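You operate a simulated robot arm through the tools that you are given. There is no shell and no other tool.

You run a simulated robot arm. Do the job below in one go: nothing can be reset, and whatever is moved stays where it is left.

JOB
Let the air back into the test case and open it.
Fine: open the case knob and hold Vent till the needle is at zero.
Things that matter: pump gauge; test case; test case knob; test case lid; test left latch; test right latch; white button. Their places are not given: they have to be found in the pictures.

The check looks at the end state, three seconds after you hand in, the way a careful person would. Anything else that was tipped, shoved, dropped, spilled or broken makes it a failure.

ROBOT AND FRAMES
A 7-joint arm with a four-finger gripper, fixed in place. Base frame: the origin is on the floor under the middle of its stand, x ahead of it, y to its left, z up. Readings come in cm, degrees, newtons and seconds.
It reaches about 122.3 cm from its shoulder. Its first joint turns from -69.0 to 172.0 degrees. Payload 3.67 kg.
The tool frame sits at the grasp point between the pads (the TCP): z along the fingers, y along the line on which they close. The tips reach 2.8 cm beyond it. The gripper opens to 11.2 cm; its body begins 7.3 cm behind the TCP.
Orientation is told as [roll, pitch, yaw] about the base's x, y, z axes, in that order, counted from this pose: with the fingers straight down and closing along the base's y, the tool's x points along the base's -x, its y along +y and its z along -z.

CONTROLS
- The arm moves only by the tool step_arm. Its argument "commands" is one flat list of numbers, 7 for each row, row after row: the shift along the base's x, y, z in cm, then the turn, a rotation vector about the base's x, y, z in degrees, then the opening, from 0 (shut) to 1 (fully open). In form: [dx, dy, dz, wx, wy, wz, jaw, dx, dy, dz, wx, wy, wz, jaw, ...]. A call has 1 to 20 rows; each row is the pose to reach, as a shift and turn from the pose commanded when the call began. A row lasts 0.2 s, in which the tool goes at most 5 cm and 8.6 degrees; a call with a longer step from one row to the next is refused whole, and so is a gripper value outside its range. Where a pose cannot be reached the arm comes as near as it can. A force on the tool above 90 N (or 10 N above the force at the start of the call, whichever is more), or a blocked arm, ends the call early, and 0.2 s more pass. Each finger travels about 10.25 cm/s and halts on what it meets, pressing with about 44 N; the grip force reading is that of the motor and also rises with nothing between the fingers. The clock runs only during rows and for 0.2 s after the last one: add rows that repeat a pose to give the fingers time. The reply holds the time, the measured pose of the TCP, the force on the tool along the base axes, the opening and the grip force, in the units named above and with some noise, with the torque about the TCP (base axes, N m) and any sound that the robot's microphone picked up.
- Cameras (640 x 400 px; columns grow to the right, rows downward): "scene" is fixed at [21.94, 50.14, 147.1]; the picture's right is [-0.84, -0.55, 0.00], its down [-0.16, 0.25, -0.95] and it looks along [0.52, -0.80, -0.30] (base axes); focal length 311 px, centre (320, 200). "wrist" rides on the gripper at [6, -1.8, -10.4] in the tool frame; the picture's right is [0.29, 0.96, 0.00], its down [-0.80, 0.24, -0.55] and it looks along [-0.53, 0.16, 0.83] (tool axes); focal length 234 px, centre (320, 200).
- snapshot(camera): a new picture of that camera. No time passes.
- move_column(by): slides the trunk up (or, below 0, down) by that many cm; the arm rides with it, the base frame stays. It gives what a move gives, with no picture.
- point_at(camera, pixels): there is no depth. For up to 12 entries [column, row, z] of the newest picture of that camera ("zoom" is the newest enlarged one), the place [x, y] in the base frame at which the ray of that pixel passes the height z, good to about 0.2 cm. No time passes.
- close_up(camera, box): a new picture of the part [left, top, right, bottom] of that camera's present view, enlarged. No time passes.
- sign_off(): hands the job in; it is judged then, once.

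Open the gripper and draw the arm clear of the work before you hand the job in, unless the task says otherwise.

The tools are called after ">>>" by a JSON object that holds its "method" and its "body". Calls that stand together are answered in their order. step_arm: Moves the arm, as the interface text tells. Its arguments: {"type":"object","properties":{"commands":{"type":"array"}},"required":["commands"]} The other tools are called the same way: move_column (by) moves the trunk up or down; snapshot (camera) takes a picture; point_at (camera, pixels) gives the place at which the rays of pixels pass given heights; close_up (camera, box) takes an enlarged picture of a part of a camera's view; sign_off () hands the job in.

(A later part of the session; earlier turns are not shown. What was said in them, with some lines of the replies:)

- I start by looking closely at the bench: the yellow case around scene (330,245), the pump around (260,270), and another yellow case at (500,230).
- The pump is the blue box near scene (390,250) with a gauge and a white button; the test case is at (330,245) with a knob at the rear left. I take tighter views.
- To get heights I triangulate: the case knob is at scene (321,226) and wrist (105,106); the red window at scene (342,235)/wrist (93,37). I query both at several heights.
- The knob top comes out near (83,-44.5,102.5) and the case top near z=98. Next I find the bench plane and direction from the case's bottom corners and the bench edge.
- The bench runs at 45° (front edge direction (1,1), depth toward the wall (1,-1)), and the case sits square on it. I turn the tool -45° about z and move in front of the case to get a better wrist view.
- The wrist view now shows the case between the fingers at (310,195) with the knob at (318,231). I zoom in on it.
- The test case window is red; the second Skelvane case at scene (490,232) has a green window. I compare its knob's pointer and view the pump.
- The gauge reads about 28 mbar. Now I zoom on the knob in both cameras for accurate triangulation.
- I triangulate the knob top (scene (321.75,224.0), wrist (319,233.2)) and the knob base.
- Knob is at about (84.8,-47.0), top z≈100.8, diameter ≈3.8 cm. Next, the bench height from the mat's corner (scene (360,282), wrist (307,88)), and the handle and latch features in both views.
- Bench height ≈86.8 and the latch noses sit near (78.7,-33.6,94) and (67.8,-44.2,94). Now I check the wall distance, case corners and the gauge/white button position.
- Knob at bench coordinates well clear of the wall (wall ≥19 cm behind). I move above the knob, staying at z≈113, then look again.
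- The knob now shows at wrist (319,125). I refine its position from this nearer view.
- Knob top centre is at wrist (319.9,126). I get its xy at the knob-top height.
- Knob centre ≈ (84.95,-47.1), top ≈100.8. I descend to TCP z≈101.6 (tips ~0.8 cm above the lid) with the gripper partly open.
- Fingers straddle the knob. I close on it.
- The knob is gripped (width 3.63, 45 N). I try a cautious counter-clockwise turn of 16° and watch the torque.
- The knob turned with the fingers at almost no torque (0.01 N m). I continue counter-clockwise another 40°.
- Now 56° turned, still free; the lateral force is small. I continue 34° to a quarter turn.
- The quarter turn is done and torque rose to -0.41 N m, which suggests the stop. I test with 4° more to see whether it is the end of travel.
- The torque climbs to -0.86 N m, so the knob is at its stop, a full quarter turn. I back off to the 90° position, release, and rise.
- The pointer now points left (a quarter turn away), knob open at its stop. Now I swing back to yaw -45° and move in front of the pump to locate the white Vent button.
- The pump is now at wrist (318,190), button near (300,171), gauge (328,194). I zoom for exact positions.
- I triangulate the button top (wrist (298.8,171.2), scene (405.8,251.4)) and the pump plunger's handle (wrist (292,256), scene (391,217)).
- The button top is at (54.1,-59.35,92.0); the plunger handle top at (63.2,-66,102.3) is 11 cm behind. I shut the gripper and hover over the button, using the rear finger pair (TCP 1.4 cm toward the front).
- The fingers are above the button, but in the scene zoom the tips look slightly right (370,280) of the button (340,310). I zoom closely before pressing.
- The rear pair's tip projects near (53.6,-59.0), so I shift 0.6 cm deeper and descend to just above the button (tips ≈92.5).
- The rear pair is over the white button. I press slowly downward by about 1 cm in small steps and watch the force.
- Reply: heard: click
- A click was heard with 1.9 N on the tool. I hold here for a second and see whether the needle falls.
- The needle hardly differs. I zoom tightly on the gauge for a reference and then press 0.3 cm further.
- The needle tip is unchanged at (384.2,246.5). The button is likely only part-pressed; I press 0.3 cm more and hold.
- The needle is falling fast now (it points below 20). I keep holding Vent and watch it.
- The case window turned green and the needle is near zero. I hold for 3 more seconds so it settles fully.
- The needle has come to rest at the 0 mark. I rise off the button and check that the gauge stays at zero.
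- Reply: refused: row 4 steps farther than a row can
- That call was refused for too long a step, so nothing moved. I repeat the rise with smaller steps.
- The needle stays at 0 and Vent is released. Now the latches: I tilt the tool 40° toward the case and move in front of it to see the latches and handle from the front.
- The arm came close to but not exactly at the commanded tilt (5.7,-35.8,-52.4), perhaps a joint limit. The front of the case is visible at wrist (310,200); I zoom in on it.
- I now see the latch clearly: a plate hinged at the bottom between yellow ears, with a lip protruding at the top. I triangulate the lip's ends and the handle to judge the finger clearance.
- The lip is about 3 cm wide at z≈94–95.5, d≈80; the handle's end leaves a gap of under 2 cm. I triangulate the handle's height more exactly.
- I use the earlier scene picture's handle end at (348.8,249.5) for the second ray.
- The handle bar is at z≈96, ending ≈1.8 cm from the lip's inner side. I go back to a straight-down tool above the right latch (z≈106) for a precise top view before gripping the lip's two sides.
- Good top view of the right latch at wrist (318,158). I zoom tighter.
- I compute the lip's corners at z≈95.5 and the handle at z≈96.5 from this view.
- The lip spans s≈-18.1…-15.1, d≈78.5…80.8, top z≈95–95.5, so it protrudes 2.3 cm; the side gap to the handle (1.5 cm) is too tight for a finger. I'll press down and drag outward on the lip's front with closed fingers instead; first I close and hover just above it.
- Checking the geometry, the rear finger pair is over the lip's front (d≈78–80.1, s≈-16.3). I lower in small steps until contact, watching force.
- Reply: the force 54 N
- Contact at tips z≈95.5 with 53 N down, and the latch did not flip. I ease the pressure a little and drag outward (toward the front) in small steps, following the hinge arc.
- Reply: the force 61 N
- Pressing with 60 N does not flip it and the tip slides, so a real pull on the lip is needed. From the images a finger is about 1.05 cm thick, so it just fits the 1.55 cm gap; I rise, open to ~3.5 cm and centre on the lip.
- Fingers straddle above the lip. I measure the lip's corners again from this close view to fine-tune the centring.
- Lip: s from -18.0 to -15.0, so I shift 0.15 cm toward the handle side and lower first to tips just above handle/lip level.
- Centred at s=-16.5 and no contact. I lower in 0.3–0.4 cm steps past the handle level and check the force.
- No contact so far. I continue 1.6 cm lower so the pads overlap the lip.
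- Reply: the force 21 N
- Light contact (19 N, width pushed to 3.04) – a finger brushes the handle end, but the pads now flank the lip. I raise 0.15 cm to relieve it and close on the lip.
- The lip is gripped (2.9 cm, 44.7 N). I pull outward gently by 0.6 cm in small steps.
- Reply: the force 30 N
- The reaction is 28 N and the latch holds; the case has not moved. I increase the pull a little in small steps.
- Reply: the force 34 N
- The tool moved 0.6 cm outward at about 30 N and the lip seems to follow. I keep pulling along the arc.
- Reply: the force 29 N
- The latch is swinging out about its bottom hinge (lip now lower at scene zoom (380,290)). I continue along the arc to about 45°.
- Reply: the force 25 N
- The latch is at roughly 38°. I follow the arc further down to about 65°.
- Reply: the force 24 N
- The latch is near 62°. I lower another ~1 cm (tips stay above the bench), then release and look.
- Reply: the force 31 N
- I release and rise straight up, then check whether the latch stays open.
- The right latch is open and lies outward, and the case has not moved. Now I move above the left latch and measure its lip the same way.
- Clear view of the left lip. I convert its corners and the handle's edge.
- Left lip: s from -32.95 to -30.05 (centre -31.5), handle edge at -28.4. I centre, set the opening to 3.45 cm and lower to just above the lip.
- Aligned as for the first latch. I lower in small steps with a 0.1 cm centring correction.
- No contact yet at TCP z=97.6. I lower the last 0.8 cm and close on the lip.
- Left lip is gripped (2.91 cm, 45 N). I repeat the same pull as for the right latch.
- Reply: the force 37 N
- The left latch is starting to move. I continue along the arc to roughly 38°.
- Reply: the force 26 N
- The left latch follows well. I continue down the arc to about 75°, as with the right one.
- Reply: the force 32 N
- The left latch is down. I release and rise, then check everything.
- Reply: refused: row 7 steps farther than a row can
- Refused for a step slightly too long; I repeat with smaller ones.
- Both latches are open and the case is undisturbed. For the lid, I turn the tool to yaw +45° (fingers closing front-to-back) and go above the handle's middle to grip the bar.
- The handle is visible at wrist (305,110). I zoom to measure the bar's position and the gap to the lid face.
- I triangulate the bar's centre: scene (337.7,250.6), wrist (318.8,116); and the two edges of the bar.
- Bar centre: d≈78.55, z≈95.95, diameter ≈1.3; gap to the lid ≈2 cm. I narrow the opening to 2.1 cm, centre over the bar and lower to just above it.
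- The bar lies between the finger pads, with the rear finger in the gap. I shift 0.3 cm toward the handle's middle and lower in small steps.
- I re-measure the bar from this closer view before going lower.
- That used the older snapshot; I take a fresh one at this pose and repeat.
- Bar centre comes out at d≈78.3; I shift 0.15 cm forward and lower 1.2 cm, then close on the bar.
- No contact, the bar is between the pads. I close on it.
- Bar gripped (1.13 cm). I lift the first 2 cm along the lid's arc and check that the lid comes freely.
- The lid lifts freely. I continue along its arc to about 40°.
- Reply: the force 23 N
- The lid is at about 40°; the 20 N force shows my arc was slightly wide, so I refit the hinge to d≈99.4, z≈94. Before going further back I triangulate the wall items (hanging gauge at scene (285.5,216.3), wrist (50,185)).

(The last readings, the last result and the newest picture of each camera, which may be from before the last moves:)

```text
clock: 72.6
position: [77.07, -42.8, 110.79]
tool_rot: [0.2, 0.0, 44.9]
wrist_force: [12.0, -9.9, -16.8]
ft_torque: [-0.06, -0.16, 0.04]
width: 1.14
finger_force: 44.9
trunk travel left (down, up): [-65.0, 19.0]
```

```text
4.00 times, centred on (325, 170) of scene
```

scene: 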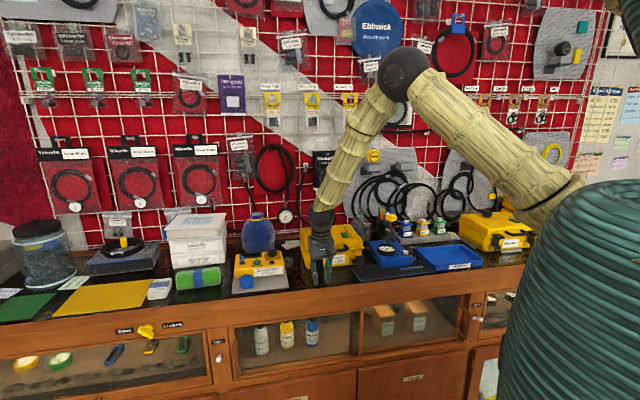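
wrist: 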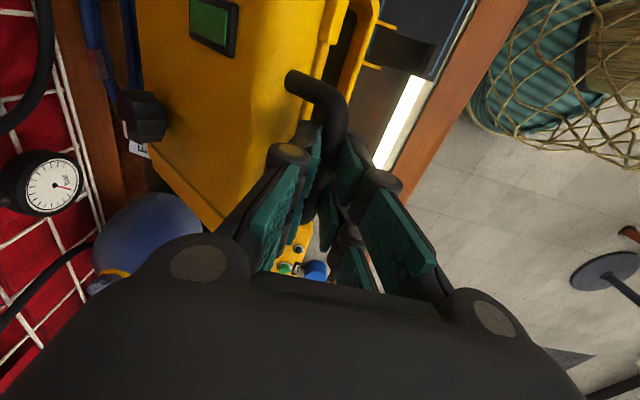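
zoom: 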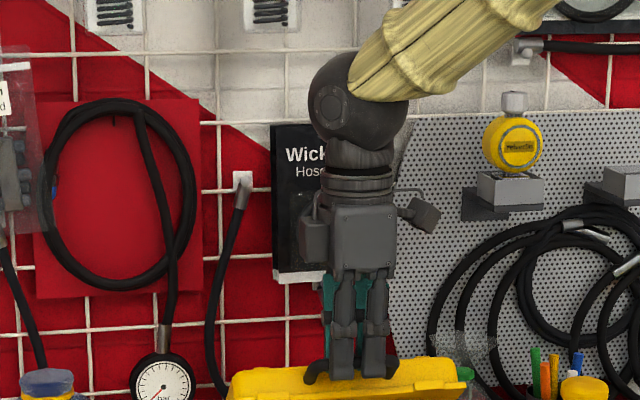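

The wall gauge is at d≈112 and a hanging box behind the gripper has its face near d≈110, so I can safely go to about 90° (gripper rear ≈106). I continue the corrected arc to about 74°.

>>> {"method": "step_arm", "body": {"commands": [0.81, -0.81, 0.49, 0, 0, 0, 0, 2.04, -2.04, 1.83, 0, 0, 0, 0, 3.38, -3.38, 2.98, 0, 0, 0, 0, 4.79, -4.79, 3.93, 0, 0, 0, 0, 6.26, -6.26, 4.66, 0, 0, 0, 0, 7.78, -7.78, 5.17, 0, 0, 0, 0, 7.78, -7.78, 5.17, 0, 0, 0, 0]}}

>>> {"method": "close_up", "body": {"camera": "scene", "box": [280, 150, 390, 270]}}

>>> {"method": "snapshot", "body": {"camera": "wrist"}}

```text
clock: 74.2
position: [84.56, -50.48, 116.37]
tool_rot: [0.0, -0.1, 45.0]
wrist_force: [-2.4, -2.3, 2.0]
ft_torque: [-0.05, -0.09, -0.03]
width: 1.13
finger_force: 45.2
trunk travel left (down, up): [-65.0, 19.0]
```

```text
3.33 times, centred on (335, 210) of scene
```

zoom: 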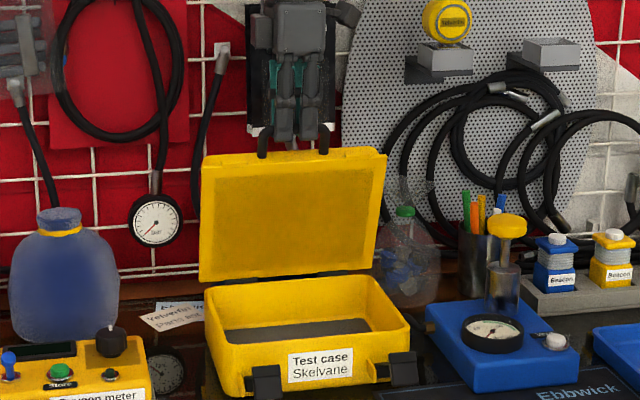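

```text
taken
```

wrist: 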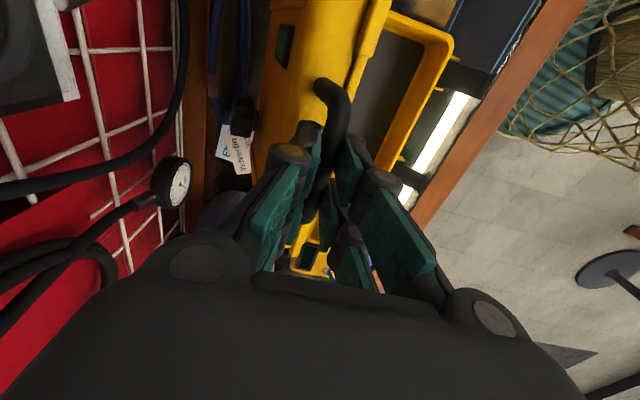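

Forces are near zero and the lid is at about 74°. I go on to about 90°.

>>> {"method": "step_arm", "body": {"commands": [0.77, -0.77, 0.15, 0, 0, 0, 0, 1.55, -1.55, 0.29, 0, 0, 0, 0, 2.3, -2.3, 0.33, 0, 0, 0, 0, 3.11, -3.11, 0.34, 0, 0, 0, 0, 3.6, -3.6, 0.3, 0, 0, 0, 0, 4.15, -4.15, 0.25, 0, 0, 0, 0, 4.15, -4.15, 0.25, 0, 0, 0, 0]}}

>>> {"method": "close_up", "body": {"camera": "scene", "box": [280, 150, 390, 270]}}

>>> {"method": "snapshot", "body": {"camera": "wrist"}}

```text
clock: 75.8
position: [88.78, -54.63, 116.44]
tool_rot: [0.0, -0.1, 45.1]
wrist_force: [2.9, 0.8, -1.2]
ft_torque: [0.09, -0.28, 0.02]
width: 1.13
finger_force: 45.3
trunk travel left (down, up): [-65.0, 19.0]
```

```text
3.33 times, centred on (335, 210) of scene
```

zoom: 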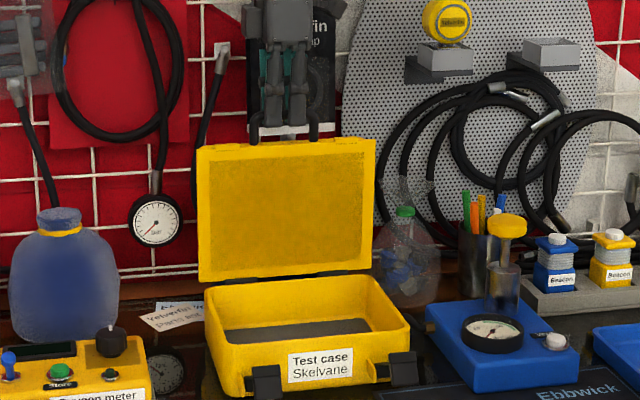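

```text
taken
```

wrist: 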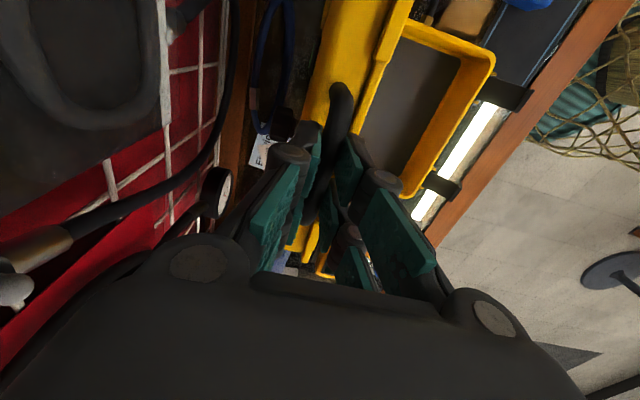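

The lid stands at about 90° with almost no force. I check how close the hanging box is: its lower left corner is at wrist (165,128) and scene (314,192).

>>> {"method": "point_at", "body": {"camera": "wrist", "pixels": [[165, 128, 106], [165, 128, 109], [165, 128, 112], [165, 128, 115]]}}

>>> {"method": "point_at", "body": {"camera": "scene", "pixels": [[314, 192, 106], [314, 192, 109], [314, 192, 112], [314, 192, 115]]}}

>>> {"method": "close_up", "body": {"camera": "wrist", "box": [0, 0, 260, 200]}}

```text
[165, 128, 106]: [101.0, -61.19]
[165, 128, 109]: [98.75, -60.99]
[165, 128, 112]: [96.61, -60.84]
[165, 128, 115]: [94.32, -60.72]
```

```text
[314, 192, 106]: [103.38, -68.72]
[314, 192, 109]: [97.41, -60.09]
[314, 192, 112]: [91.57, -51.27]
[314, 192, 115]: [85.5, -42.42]
```

```text
2.00 times, centred on (130, 100) of wrist
```

zoom: 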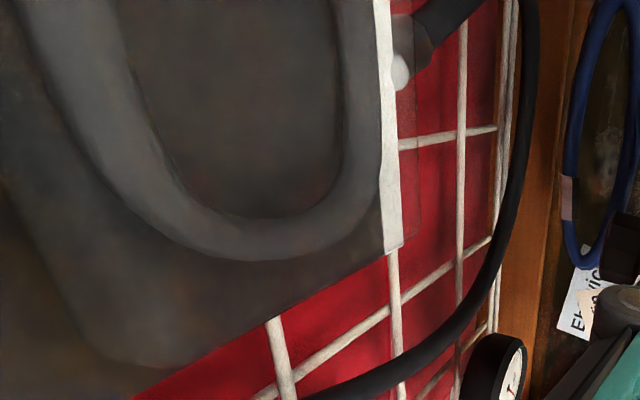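

The package face is at d≈112.5, leaving about 6 cm. I move the lid gently further back to about 99° to find its stop, watching the force.

>>> {"method": "step_arm", "body": {"commands": [0.43, -0.43, -0.05, 0, 0, 0, 0, 0.86, -0.86, -0.12, 0, 0, 0, 0, 1.29, -1.29, -0.22, 0, 0, 0, 0, 1.29, -1.29, -0.22, 0, 0, 0, 0]}}

>>> {"method": "close_up", "body": {"camera": "scene", "box": [280, 150, 390, 270]}}

```text
clock: 76.8
position: [90.05, -55.99, 116.28]
tool_rot: [0.1, 0.0, 45.1]
wrist_force: [0.9, 0.7, -4.9]
ft_torque: [-0.3, 0.22, 0.04]
width: 1.15
finger_force: 44.6
trunk travel left (down, up): [-65.0, 19.0]
```

```text
3.33 times, centred on (335, 210) of scene
```

zoom: 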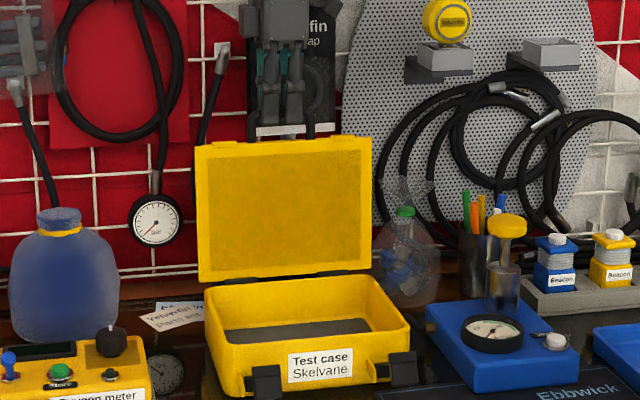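

At about 95°, no stop felt (forces under 5 N). I go to about 100°.

>>> {"method": "step_arm", "body": {"commands": [0.42, -0.42, -0.12, 0, 0, 0, 0, 0.85, -0.85, -0.27, 0, 0, 0, 0, 1.27, -1.27, -0.46, 0, 0, 0, 0, 1.27, -1.27, -0.46, 0, 0, 0, 0]}}

>>> {"method": "close_up", "body": {"camera": "scene", "box": [280, 150, 390, 270]}}

>>> {"method": "snapshot", "body": {"camera": "wrist"}}

```text
clock: 77.8
position: [91.64, -57.19, 115.9]
tool_rot: [-0.1, -0.1, 45.0]
wrist_force: [0.0, -1.0, -1.4]
ft_torque: [-0.6, 0.36, 0.01]
width: 1.14
finger_force: 45.5
trunk travel left (down, up): [-65.0, 19.0]
```

```text
3.33 times, centred on (335, 210) of scene
```

zoom: 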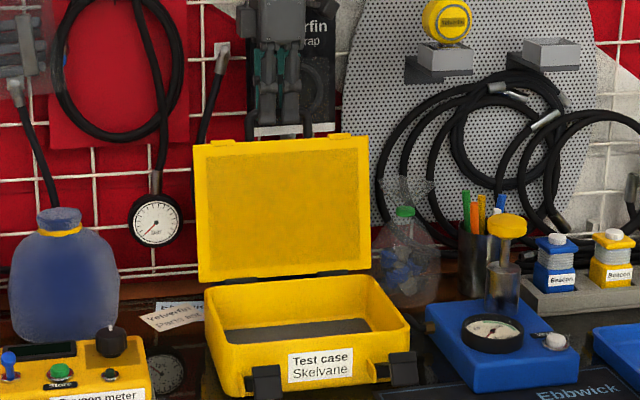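

```text
taken
```

wrist: 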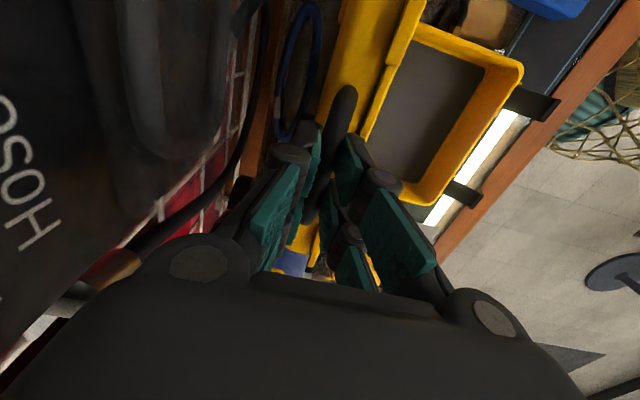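

The lid is at about 100°, past vertical, and the wrist is now near the hanging package, so I go no further. I loosen the grip slightly (bar still caged) to see whether the lid stays by itself.

>>> {"method": "step_arm", "body": {"commands": [0, 0, 0, 0, 0, 0, 0.13, 0, 0, 0, 0, 0, 0, 0.17, 0, 0, 0, 0, 0, 0, 0.17, 0, 0, 0, 0, 0, 0, 0.17, 0, 0, 0, 0, 0, 0, 0.17]}}

>>> {"method": "close_up", "body": {"camera": "wrist", "box": [240, 60, 400, 220]}}

>>> {"method": "close_up", "body": {"camera": "scene", "box": [290, 160, 370, 230]}}

```text
clock: 79.0
position: [91.39, -57.28, 115.86]
tool_rot: [0.0, 0.0, 44.9]
wrist_force: [-0.1, -0.9, 0.1]
ft_torque: [0.03, -0.01, -0.03]
width: 1.92
finger_force: 0.1
trunk travel left (down, up): [-65.0, 19.0]
```

```text
2.50 times, centred on (320, 140) of wrist
```

zoom: 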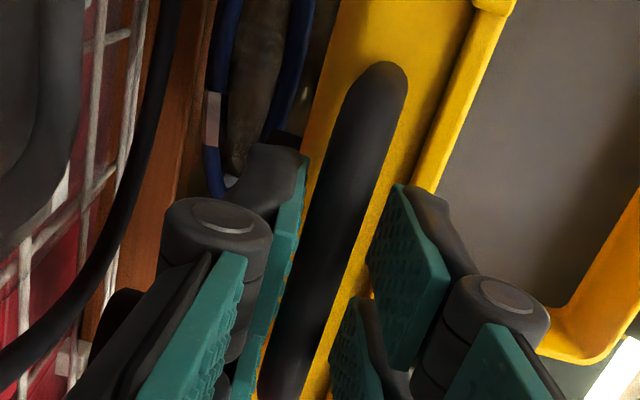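

```text
5.71 times, centred on (330, 195) of scene
```

zoom: 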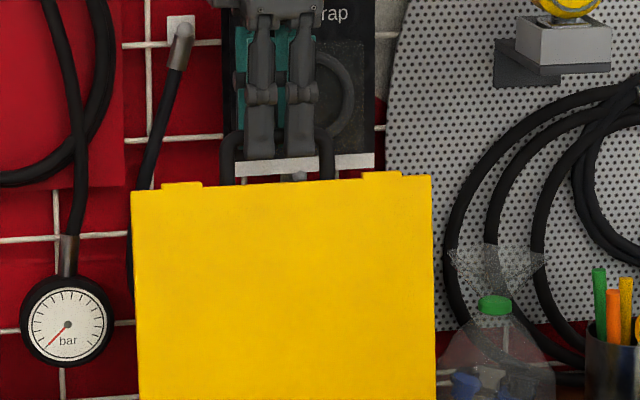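

The bar hangs free between the pads with zero force: the lid stays by itself. I wait a second, open a bit more, and rise straight up off the bar, then back toward the room.

>>> {"method": "step_arm", "body": {"commands": [0, 0, 0, 0, 0, 0, 0.2, 0, 0, 0, 0, 0, 0, 0.2, 0, 0, 0.5, 0, 0, 0, 0.2, 0, 0, 1.2, 0, 0, 0, 0.2, 0, 0, 2.2, 0, 0, 0, 0.2, 0, 0, 3.5, 0, 0, 0, 0.2, 0, 0, 3.5, 0, 0, 0, 0.2]}}

>>> {"method": "close_up", "body": {"camera": "scene", "box": [280, 150, 390, 270]}}

>>> {"method": "snapshot", "body": {"camera": "wrist"}}

```text
clock: 80.6
position: [91.35, -57.16, 119.32]
tool_rot: [0.1, 0.0, 44.9]
wrist_force: [-1.0, -0.1, 0.2]
ft_torque: [0.0, 0.01, 0.01]
width: 2.23
finger_force: 0.0
trunk travel left (down, up): [-65.0, 19.0]
```

```text
3.33 times, centred on (335, 210) of scene
```

zoom: 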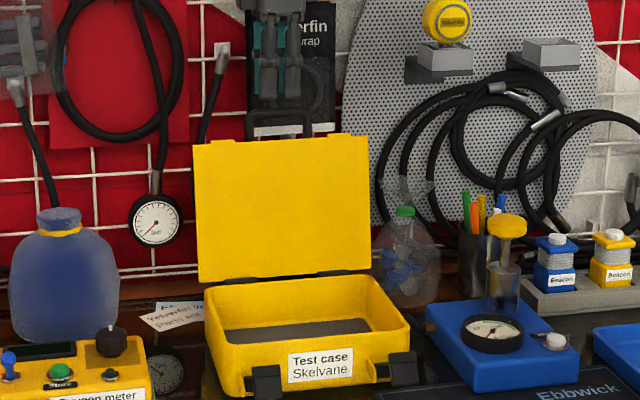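

```text
taken
```

wrist: 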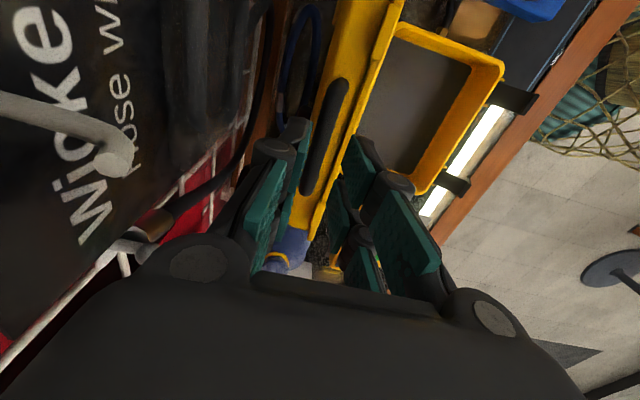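

The lid stays open. A wall peg is near the wrist camera, so I back straight out toward the room (tips are 1.7 cm above the handle), then rise.

>>> {"method": "step_arm", "body": {"commands": [-1, 1, 0.2, 0, 0, 0, 0.2, -3, 3, 0.5, 0, 0, 0, 0.2, -6, 6, 1, 0, 0, 0, 0.2, -9, 9, 2, 0, 0, 0, 0.2, -12, 12, 4, 0, 0, 0, 0.2, -15, 15, 6, 0, 0, 0, 0.4, -18, 18, 8, 0, 0, 0, 0.6, -21, 21, 9, 0, 0, 0, 0.8, -24, 24, 9, 0, 0, 0, 1, -24, 24, 9, 0, 0, 0, 1]}}

>>> {"method": "snapshot", "body": {"camera": "scene"}}

>>> {"method": "close_up", "body": {"camera": "scene", "box": [280, 150, 430, 280]}}

```text
clock: 82.8
position: [67.38, -33.25, 128.14]
tool_rot: [0.0, 0.0, 45.1]
wrist_force: [0.1, 0.4, -0.4]
ft_torque: [-0.01, 0.0, -0.01]
width: 11.16
finger_force: 0.0
trunk travel left (down, up): [-65.0, 19.0]
```

```text
taken
```

scene: 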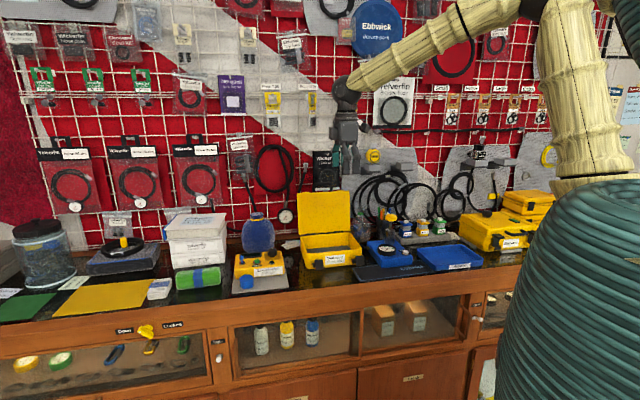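

```text
3.08 times, centred on (355, 215) of scene
```

zoom: 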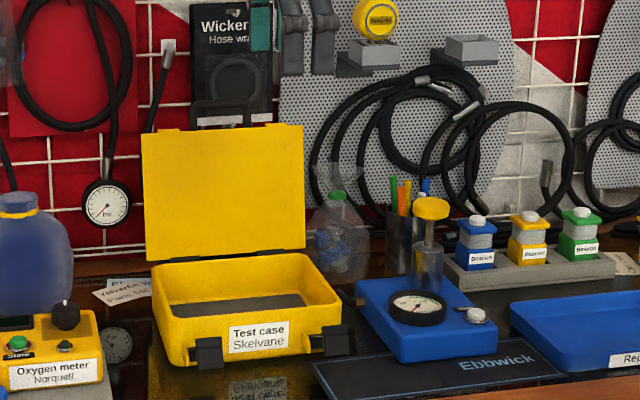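

The lid is open and steady, latches down, knob turned. I check the gauge and draw the arm back to about its starting place.

>>> {"method": "step_arm", "body": {"commands": [0, 4, 1, 0, 0, 0, 1, 0, 8, 2, 0, 0, 0, 1, 0, 12, 2, 0, 0, 0, 1, 0, 16, 2, 0, 0, 0, 1, 0, 19, 2, 0, 0, 0, 1, 0, 19, 2, 0, 0, 0, 1]}}

>>> {"method": "close_up", "body": {"camera": "scene", "box": [376, 241, 416, 261]}}

>>> {"method": "close_up", "body": {"camera": "scene", "box": [290, 180, 380, 275]}}

```text
clock: 84.2
position: [67.37, -14.34, 130.3]
tool_rot: [0.1, 0.0, 45.0]
wrist_force: [0.5, 0.0, -0.1]
ft_torque: [0.05, 0.0, -0.01]
width: 11.19
finger_force: 0.0
trunk travel left (down, up): [-65.0, 19.0]
```

```text
16.00 times, centred on (396, 251) of scene
```

zoom: 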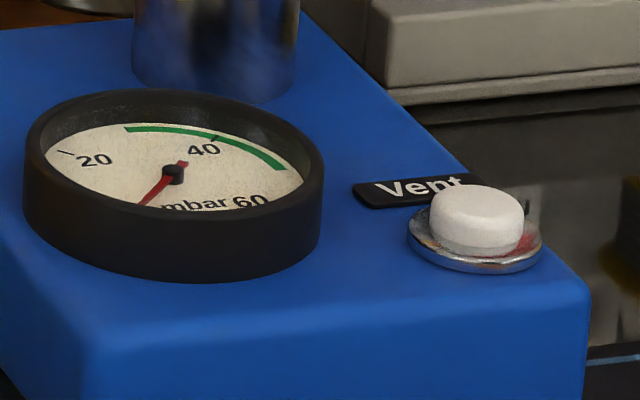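

```text
4.21 times, centred on (335, 228) of scene
```

zoom: 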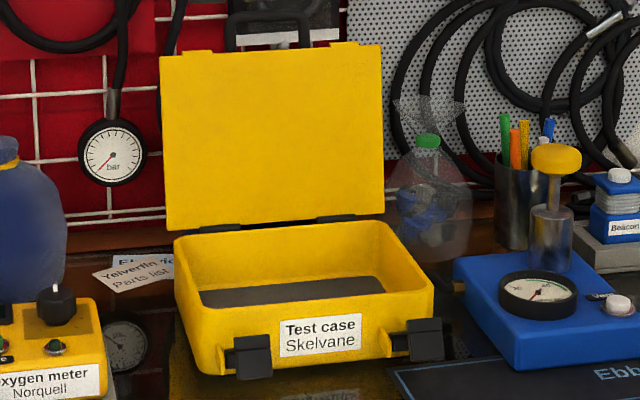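

The gauge is at zero, Vent is released, both latches are down and the lid stands open by itself. The gripper is open and clear of the work, so I hand in.

>>> {"method": "sign_off", "body": {}}

```text
The job is handed in.
```

The test case is vented and open, and I've handed the job in.

- **Venting:** I turned the case knob a quarter turn counter-clockwise to its stop. Then I held Vent until the needle rested at zero and the case window turned from red to green. The needle stayed at zero after I let go of the button.
- **Latches:** Both are pulled out and down. Before pulling the right latch, I first pressed on its lip with about 60 N. That did not move it, so I gripped the lip and pulled instead.
- **Lid:** It is open to about 100° and stayed there on its own when I released the handle.
- **Surroundings:** In the last pictures the case was where it started, and nothing else looked moved, tipped or spilled. The arm is clear with the gripper open.
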